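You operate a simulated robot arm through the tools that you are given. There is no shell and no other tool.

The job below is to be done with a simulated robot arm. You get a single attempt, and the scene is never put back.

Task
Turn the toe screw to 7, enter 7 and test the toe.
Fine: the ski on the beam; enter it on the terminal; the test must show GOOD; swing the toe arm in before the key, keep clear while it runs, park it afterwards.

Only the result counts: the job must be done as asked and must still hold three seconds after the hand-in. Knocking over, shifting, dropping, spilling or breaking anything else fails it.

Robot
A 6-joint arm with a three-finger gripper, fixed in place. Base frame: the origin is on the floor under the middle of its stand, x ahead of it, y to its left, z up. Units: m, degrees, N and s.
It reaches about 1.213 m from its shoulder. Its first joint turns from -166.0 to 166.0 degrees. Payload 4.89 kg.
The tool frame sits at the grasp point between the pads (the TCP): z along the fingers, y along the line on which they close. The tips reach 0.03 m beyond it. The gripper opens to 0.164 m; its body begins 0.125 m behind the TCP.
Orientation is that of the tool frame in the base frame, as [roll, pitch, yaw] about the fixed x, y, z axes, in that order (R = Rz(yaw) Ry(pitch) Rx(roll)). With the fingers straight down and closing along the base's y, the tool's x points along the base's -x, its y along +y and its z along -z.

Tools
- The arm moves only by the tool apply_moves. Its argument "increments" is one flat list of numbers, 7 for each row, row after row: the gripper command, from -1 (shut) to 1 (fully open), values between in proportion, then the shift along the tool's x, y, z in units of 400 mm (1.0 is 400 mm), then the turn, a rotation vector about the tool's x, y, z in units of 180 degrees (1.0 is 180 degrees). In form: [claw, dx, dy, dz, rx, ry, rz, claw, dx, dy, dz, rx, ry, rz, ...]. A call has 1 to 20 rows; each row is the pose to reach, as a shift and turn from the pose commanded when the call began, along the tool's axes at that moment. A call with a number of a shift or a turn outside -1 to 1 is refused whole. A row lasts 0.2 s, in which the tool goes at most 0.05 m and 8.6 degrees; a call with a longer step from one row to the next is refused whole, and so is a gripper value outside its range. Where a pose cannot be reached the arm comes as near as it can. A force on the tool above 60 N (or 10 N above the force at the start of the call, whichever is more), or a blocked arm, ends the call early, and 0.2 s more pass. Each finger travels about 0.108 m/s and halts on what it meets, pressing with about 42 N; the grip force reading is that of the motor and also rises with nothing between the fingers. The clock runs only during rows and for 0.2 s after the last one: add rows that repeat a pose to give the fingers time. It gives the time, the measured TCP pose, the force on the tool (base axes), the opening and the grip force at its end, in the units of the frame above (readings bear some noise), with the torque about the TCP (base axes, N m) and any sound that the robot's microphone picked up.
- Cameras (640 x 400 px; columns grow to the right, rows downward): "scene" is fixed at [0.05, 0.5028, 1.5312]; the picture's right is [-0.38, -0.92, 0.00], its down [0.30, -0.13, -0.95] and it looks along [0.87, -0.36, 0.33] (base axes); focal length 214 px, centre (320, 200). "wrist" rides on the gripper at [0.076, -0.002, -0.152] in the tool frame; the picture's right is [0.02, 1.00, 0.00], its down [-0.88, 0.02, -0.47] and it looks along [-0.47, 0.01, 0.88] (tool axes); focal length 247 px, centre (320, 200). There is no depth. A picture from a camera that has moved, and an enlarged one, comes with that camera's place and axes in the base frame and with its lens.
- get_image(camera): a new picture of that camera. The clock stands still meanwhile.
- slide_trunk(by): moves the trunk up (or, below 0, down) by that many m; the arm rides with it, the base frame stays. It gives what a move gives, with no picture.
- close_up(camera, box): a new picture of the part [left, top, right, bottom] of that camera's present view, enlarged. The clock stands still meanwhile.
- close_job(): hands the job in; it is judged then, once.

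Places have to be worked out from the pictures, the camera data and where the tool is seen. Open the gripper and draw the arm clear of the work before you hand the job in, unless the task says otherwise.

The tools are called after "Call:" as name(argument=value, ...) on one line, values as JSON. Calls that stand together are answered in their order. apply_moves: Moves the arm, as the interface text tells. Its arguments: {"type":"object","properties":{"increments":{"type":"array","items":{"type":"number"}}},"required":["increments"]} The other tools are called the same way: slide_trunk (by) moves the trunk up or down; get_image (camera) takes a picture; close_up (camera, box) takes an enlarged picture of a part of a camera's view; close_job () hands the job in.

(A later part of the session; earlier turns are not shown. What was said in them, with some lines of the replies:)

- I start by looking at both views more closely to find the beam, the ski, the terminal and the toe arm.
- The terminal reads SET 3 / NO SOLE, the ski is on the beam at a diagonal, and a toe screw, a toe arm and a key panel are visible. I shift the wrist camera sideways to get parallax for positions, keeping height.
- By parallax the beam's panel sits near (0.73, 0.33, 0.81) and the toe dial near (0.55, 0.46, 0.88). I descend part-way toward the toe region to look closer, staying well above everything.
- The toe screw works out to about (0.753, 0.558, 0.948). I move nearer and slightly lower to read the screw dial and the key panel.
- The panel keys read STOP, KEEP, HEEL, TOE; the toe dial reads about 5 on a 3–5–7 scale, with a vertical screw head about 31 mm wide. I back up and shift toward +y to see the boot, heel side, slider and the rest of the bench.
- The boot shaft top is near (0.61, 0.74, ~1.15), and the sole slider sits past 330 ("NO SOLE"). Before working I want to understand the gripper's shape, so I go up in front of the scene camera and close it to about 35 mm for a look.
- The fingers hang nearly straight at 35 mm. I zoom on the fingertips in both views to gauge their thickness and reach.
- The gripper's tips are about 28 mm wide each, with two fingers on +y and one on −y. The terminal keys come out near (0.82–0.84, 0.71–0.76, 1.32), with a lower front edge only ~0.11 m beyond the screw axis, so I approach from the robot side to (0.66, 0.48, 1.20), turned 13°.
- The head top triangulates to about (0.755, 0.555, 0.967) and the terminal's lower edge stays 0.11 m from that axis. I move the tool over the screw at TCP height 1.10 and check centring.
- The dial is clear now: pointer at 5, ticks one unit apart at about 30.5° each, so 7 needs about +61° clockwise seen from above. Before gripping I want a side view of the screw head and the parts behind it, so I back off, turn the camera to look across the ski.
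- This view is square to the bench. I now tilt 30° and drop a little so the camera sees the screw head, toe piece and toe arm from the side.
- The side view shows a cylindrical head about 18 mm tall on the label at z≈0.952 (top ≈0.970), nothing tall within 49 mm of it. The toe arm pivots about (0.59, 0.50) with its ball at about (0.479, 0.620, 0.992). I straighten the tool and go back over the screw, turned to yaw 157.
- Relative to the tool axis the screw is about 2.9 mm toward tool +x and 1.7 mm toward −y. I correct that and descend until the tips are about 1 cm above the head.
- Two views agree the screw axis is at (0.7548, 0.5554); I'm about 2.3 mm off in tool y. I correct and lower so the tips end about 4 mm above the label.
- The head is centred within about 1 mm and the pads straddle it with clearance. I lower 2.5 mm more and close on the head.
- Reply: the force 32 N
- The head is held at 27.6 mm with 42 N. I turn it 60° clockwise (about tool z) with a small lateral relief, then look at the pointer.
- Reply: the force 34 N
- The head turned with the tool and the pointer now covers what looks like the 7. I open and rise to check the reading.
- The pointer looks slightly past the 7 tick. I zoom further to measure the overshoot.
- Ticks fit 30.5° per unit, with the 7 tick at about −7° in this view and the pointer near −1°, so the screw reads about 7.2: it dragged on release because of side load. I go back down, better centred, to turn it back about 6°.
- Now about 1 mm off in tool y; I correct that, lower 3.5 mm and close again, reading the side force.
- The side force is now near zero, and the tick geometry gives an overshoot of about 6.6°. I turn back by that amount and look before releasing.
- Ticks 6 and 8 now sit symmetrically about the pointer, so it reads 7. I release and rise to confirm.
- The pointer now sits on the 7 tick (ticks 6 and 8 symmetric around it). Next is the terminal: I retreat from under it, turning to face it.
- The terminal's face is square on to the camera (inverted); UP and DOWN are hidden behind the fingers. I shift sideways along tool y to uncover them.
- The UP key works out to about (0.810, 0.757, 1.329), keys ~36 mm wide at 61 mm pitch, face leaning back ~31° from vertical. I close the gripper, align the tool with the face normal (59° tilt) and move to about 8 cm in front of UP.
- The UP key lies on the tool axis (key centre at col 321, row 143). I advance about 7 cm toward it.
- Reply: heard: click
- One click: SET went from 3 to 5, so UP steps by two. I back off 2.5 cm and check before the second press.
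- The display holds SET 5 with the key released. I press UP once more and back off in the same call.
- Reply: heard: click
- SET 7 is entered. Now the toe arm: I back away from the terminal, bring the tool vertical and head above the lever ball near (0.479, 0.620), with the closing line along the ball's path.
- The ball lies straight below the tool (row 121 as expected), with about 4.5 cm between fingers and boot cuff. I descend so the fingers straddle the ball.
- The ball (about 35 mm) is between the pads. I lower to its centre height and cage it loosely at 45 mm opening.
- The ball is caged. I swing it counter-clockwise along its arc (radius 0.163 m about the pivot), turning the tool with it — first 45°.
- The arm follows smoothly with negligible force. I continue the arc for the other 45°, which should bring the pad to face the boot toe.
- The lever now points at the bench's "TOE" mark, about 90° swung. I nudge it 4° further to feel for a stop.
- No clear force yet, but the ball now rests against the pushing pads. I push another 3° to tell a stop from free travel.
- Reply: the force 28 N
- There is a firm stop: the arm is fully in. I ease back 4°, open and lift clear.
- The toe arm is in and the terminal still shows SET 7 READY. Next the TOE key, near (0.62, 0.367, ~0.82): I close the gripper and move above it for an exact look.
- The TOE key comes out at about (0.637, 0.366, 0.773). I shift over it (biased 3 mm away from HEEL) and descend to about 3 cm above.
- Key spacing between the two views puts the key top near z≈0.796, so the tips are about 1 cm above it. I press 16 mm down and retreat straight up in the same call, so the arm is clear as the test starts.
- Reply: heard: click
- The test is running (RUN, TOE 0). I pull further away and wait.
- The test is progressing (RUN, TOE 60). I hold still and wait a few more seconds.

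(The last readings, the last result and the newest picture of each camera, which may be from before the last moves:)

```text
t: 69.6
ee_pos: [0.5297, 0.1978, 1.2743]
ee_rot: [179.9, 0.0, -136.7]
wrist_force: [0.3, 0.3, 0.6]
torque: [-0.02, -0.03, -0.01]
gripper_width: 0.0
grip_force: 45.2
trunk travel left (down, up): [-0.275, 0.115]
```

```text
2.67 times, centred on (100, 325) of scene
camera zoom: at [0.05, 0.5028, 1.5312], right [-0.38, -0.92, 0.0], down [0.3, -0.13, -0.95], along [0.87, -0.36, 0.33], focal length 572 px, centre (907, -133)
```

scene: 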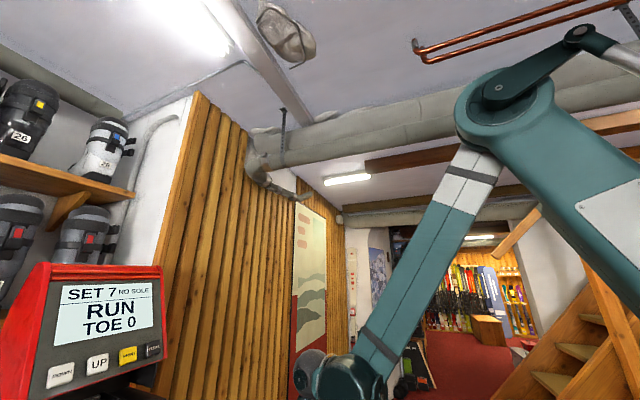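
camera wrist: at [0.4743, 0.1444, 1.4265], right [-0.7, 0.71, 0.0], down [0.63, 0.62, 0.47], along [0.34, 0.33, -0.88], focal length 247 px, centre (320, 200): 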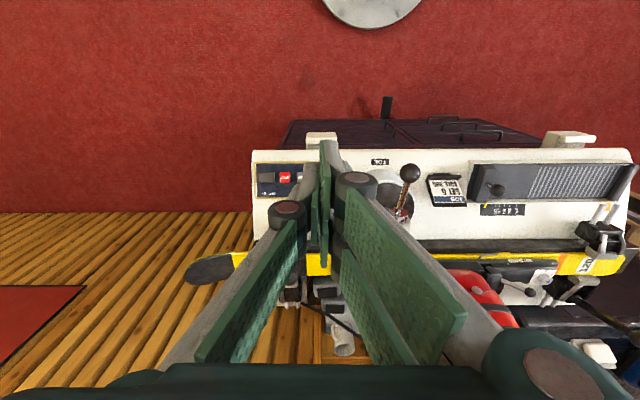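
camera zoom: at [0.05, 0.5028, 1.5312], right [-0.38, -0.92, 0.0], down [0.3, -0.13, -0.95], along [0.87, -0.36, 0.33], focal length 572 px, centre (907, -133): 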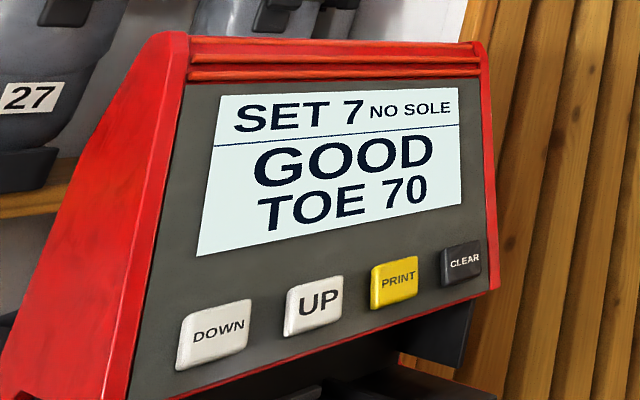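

The terminal shows GOOD, TOE 70. Now I return above the lever ball near (0.473, 0.387) to park the arm, opening the gripper on the way.

Call:
apply_moves(increments=[-0.8, -0.037, 0.0735, 0.0, 0, 0, 0, -0.5, -0.074, 0.147, 0.0, 0, 0, 0, -0.2, -0.11, 0.22, 0.04, 0, 0, 0, -0.1, -0.147, 0.294, 0.09, 0, 0, 0, -0.1, -0.184, 0.3675, 0.14, 0, 0, 0, -0.1, -0.221, 0.441, 0.185, 0, 0, 0, -0.1, -0.221, 0.441, 0.185, 0, 0, 0])

Call:
get_image(camera="wrist")

Call:
close_up(camera="scene", box=[0, 250, 200, 400])

```text
t: 71.2
ee_pos: [0.471, 0.3885, 1.2001]
ee_rot: [-179.9, -0.1, -136.7]
wrist_force: [0.1, 1.3, -0.3]
torque: [-0.09, 0.01, 0.0]
gripper_width: 0.0736
grip_force: 0.0
trunk travel left (down, up): [-0.275, 0.115]
```

```text
taken
camera wrist: at [0.4167, 0.3355, 1.3538], right [-0.7, 0.71, 0.0], down [0.63, 0.62, 0.47], along [0.34, 0.33, -0.88], focal length 247 px, centre (320, 200)
```

wrist: 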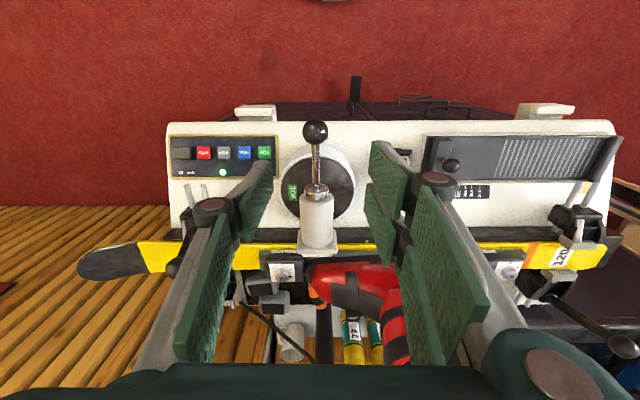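

```text
2.67 times, centred on (100, 325) of scene
camera zoom: at [0.05, 0.5028, 1.5312], right [-0.38, -0.92, 0.0], down [0.3, -0.13, -0.95], along [0.87, -0.36, 0.33], focal length 572 px, centre (907, -133)
```

zoom: 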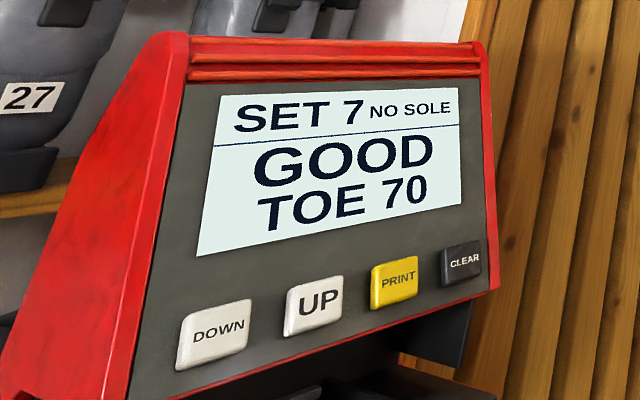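

GOOD stays on display, and the ball is about 6 mm to tool −y of my axis. I correct, descend around it and cage it at 45 mm.

Call:
apply_moves(increments=[-0.1, -0.007, -0.015, 0.1, 0, 0, 0, -0.1, -0.007, -0.015, 0.2, 0, 0, 0, -0.1, -0.007, -0.015, 0.3, 0, 0, 0, -0.1, -0.007, -0.015, 0.4, 0, 0, 0, -0.1, -0.007, -0.015, 0.48, 0, 0, 0, -0.1, -0.007, -0.015, 0.51, 0, 0, 0, -0.3, -0.007, -0.015, 0.51, 0, 0, 0, -0.45, -0.007, -0.015, 0.51, 0, 0, 0, -0.45, -0.007, -0.015, 0.51, 0, 0, 0])

Call:
get_image(camera="wrist")

```text
t: 73.2
ee_pos: [0.4765, 0.3879, 0.9969]
ee_rot: [-179.9, 0.1, -136.6]
wrist_force: [-0.2, 0.3, 0.2]
torque: [-0.01, 0.01, 0.01]
gripper_width: 0.0452
grip_force: 0.0
trunk travel left (down, up): [-0.275, 0.115]
```

```text
taken
camera wrist: at [0.4224, 0.3329, 1.1501], right [-0.7, 0.71, 0.0], down [0.63, 0.62, 0.47], along [0.34, 0.33, -0.88], focal length 247 px, centre (320, 200)
```

wrist: 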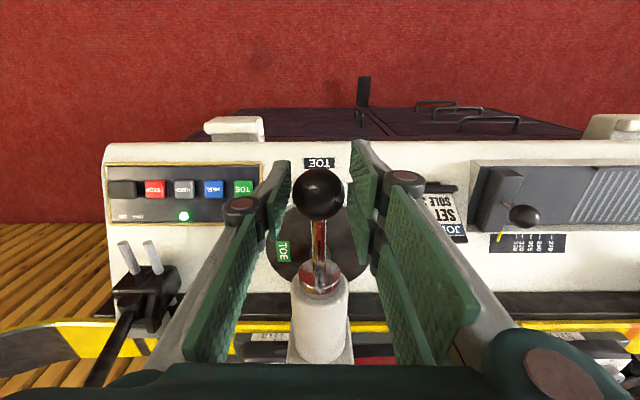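

The ball is centred in the cage. I swing it clockwise back along the arc, first 45°.

Call:
apply_moves(increments=[-0.45, -0.0035, 0.0532, 0, 0, 0, 0.04167, -0.45, -0.01389, 0.10547, 0, 0, 0, 0.08333, -0.45, -0.03102, 0.15594, 0, 0, 0, 0.125, -0.45, -0.05459, 0.20375, 0, 0, 0, 0.16667, -0.45, -0.08421, 0.24807, 0, 0, 0, 0.20833, -0.45, -0.11935, 0.28815, 0, 0, 0, 0.25, -0.45, -0.11935, 0.28815, 0, 0, 0, 0.25])

Call:
apply_moves(increments=[-0.45, -0.0035, 0.0532, 0, 0, 0, 0.04167, -0.45, -0.01389, 0.10547, 0, 0, 0, 0.08333, -0.45, -0.03102, 0.15594, 0, 0, 0, 0.125, -0.45, -0.05459, 0.20375, 0, 0, 0, 0.16667, -0.45, -0.08421, 0.24807, 0, 0, 0, 0.20833, -0.45, -0.1107, 0.2781, 0, 0, 0, 0.2389, -0.45, -0.1107, 0.2781, 0, 0, 0, 0.2389])

Call:
get_image(camera="wrist")

```text
t: 74.8
ee_pos: [0.4314, 0.5052, 0.9965]
ee_rot: [180.0, 0.0, 178.3]
wrist_force: [1.2, 0.5, -0.6]
torque: [-0.02, -0.01, 0.02]
gripper_width: 0.0454
grip_force: 0.1
trunk travel left (down, up): [-0.275, 0.115]
```

```text
t: 76.4
ee_pos: [0.4799, 0.6136, 0.9974]
ee_rot: [-180.0, 0.0, 135.5]
wrist_force: [0.1, -0.1, -0.5]
torque: [-0.03, -0.02, 0.01]
gripper_width: 0.0455
grip_force: 0.3
trunk travel left (down, up): [-0.275, 0.115]
```

```text
taken
camera wrist: at [0.4236, 0.6656, 1.149], right [0.69, 0.73, 0.0], down [0.64, -0.6, 0.47], along [0.34, -0.33, -0.88], focal length 247 px, centre (320, 200)
```

wrist: 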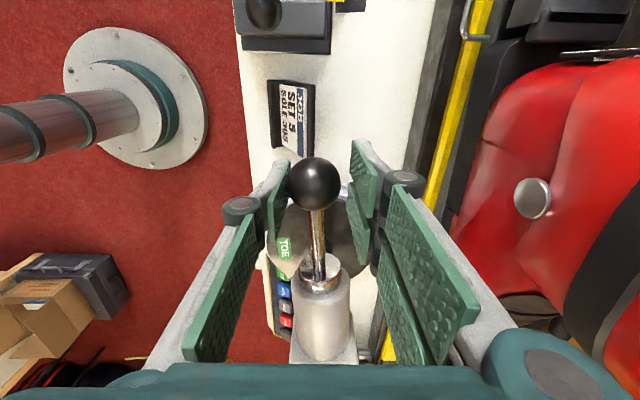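

Nearly back. I continue 5° more to reach the parked stop and read the force.

Call:
apply_moves(increments=[-0.45, -0.0005, 0.0178, 0, 0, 0, 0.0139, -0.45, -0.0015, 0.0355, 0, 0, 0, 0.0278, -0.45, -0.0015, 0.0355, 0, 0, 0, 0.0278])

Call:
get_image(camera="wrist")

```text
t: 77.2
ee_pos: [0.4889, 0.6222, 0.9968]
ee_rot: [-180.0, 0.0, 130.4]
wrist_force: [-9.6, -11.3, -4.3]
torque: [0.04, -0.08, 0.16]
gripper_width: 0.051
grip_force: 7.5
trunk travel left (down, up): [-0.275, 0.115]
```

```text
taken
camera wrist: at [0.438, 0.6798, 1.1499], right [0.75, 0.66, 0.0], down [0.59, -0.66, 0.47], along [0.31, -0.35, -0.88], focal length 247 px, centre (320, 200)
```

wrist: 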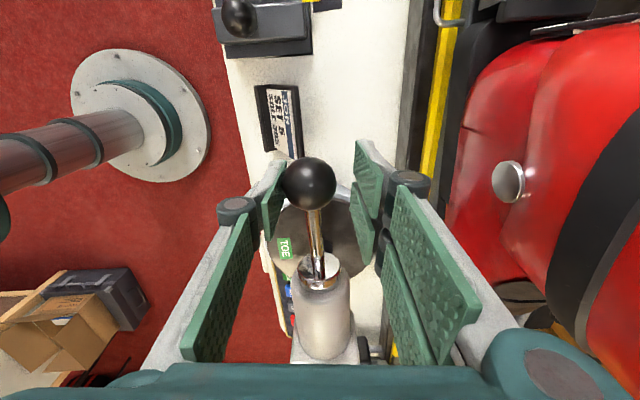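

The parked stop is felt (15 N). I ease back, open and lift straight up.

Call:
apply_moves(increments=[-0.45, -0.0005, -0.0142, 0, 0, 0, -0.0111, -0.3, -0.001, -0.0284, 0, 0, 0, -0.0222, -0.146, -0.001, -0.0284, 0, 0, 0, -0.0222, -0.146, -0.001, -0.0284, 0, 0, 0, -0.0222, -0.146, -0.001, -0.0284, -0.1, 0, 0, -0.0222, -0.146, -0.001, -0.0284, -0.2, 0, 0, -0.0222, -0.146, -0.001, -0.0284, -0.3, 0, 0, -0.0222, -0.146, -0.001, -0.0284, -0.4, 0, 0, -0.0222, -0.146, -0.001, -0.0284, -0.5, 0, 0, -0.0222, -0.146, -0.001, -0.0284, -0.6, 0, 0, -0.0222, -0.146, -0.001, -0.0284, -0.7, 0, 0, -0.0222, -0.146, -0.001, -0.0284, -0.7, 0, 0, -0.0222])

Call:
get_image(camera="wrist")

Call:
close_up(camera="wrist", box=[260, 80, 400, 230])

Call:
get_image(camera="scene")

```text
t: 79.8
ee_pos: [0.482, 0.6151, 1.2793]
ee_rot: [179.9, 0.0, 134.4]
wrist_force: [-0.6, 0.0, 1.0]
torque: [0.07, -0.07, 0.0]
gripper_width: 0.0698
grip_force: 0.1
trunk travel left (down, up): [-0.275, 0.115]
```

```text
taken
camera wrist: at [0.4277, 0.6682, 1.4311], right [0.7, 0.72, 0.0], down [0.63, -0.62, 0.47], along [0.34, -0.33, -0.88], focal length 247 px, centre (320, 200)
```

wrist: 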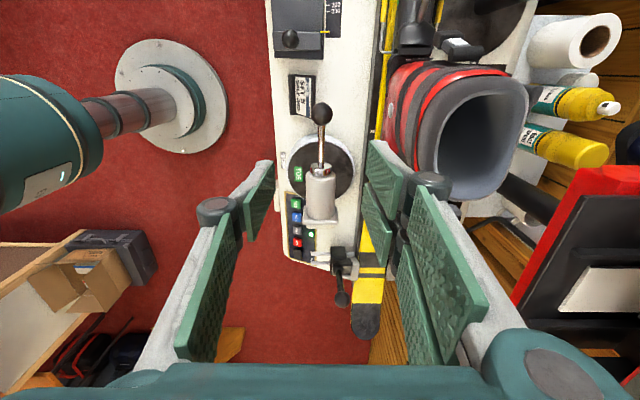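

```text
2.67 times, centred on (330, 155) of wrist
camera zoom: at [0.4277, 0.6682, 1.4311], right [0.7, 0.72, 0.0], down [0.63, -0.62, 0.47], along [0.34, -0.33, -0.88], focal length 659 px, centre (293, 320)
```

zoom: 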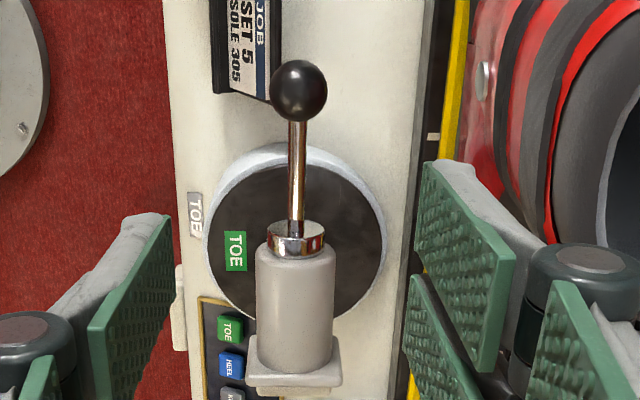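

```text
taken
```

scene: 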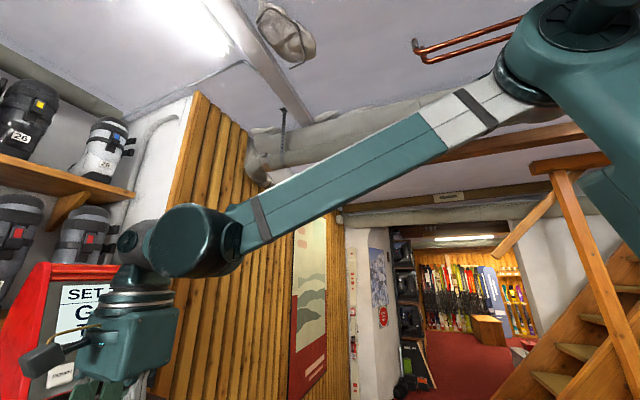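

The toe arm is back parked along the bench as it was at the start. I withdraw to the start area with the gripper open, and then re-check the display and the screw.

Call:
apply_moves(increments=[0, -0.041, -0.0713, -0.0611, 0, 0, -0.0281, 0.2, -0.082, -0.1426, -0.1222, 0, 0, -0.0563, 0.4, -0.123, -0.2138, -0.1833, 0, 0, -0.0844, 0.6, -0.164, -0.2851, -0.2444, 0, 0, -0.1126, 0.8, -0.205, -0.3564, -0.3056, 0, 0, -0.1407, 1, -0.246, -0.4277, -0.3667, 0, 0, -0.1689, 1, -0.287, -0.4989, -0.4278, 0, 0, -0.197, 1, -0.328, -0.5702, -0.4889, 0, 0, -0.2252, 1, -0.369, -0.6415, -0.55, 0, 0, -0.2533, 1, -0.369, -0.6415, -0.55, 0, 0, -0.2533, 1, -0.369, -0.6415, -0.55, 0, 0, -0.2533])

Call:
get_image(camera="wrist")

Call:
close_up(camera="wrist", box=[320, 150, 420, 250])

Call:
close_up(camera="scene", box=[0, 250, 200, 400])

```text
t: 82.2
ee_pos: [0.4037, 0.3317, 1.496]
ee_rot: [-180.0, 0.0, -179.9]
wrist_force: [0.3, -0.4, 0.3]
torque: [0.02, 0.0, 0.02]
gripper_width: 0.1639
grip_force: 0.1
trunk travel left (down, up): [-0.275, 0.115]
```

```text
taken
camera wrist: at [0.3276, 0.3289, 1.6484], right [-0.02, 1.0, 0.0], down [0.88, 0.02, 0.47], along [0.47, 0.01, -0.88], focal length 247 px, centre (320, 200)
```

wrist: 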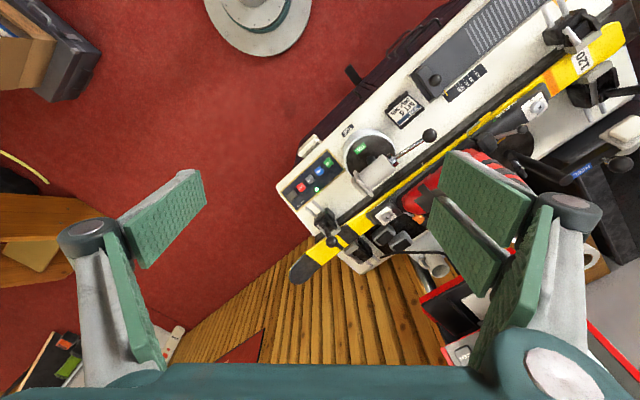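

```text
4.00 times, centred on (370, 200) of wrist
camera zoom: at [0.3276, 0.3289, 1.6484], right [-0.02, 1.0, 0.0], down [0.88, 0.02, 0.47], along [0.47, 0.01, -0.88], focal length 988 px, centre (120, 200)
```

zoom: 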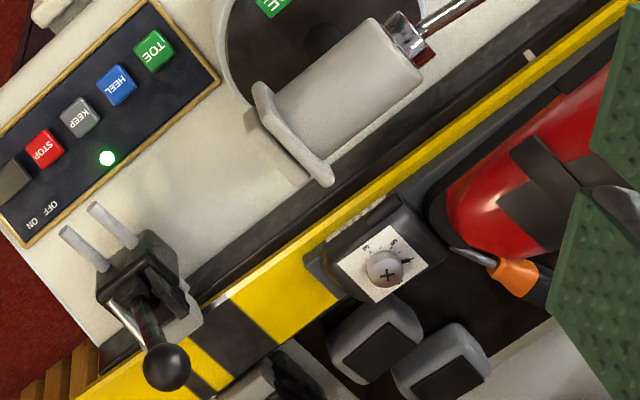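

```text
2.67 times, centred on (100, 325) of scene
camera zoom: at [0.05, 0.5028, 1.5312], right [-0.38, -0.92, 0.0], down [0.3, -0.13, -0.95], along [0.87, -0.36, 0.33], focal length 572 px, centre (907, -133)
```

zoom: 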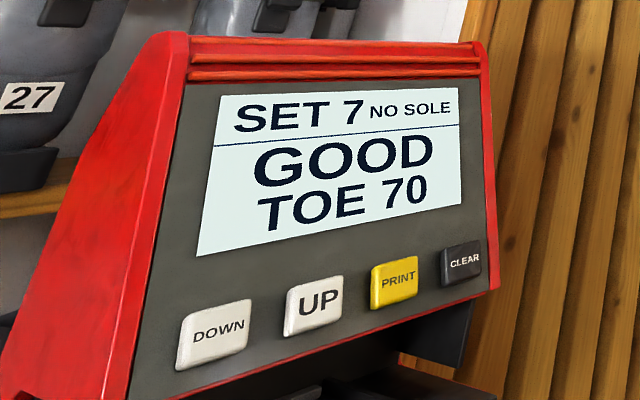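

The screw points at 7, the terminal shows SET 7 / GOOD / TOE 70, the toe arm is parked and the gripper is open and clear. I hand the job in.

Call:
close_job()

```text
The job is handed in.
```

The toe test passed: the terminal shows SET 7, GOOD, TOE 70, and I've handed the job in.

- **Toe screw:** turned from 5 to 7. It slipped slightly past 7 on the first release, so I brought it back. The pointer sits on the 7 tick.
- **Terminal:** 7 entered with two presses of UP, which steps by two.
- **Test:** I swung the toe arm in to its stop, pressed TOE, and stayed clear until the result appeared.
- **Afterwards:** the toe arm is back at its parked stop, and the gripper is open and clear of the work.

The display still reads NO SOLE. I left the sole slider alone because you didn't ask for it and the test ran without it. The job card on the bench says SET 5, SOLE 305, which differs from the 7 you asked for.
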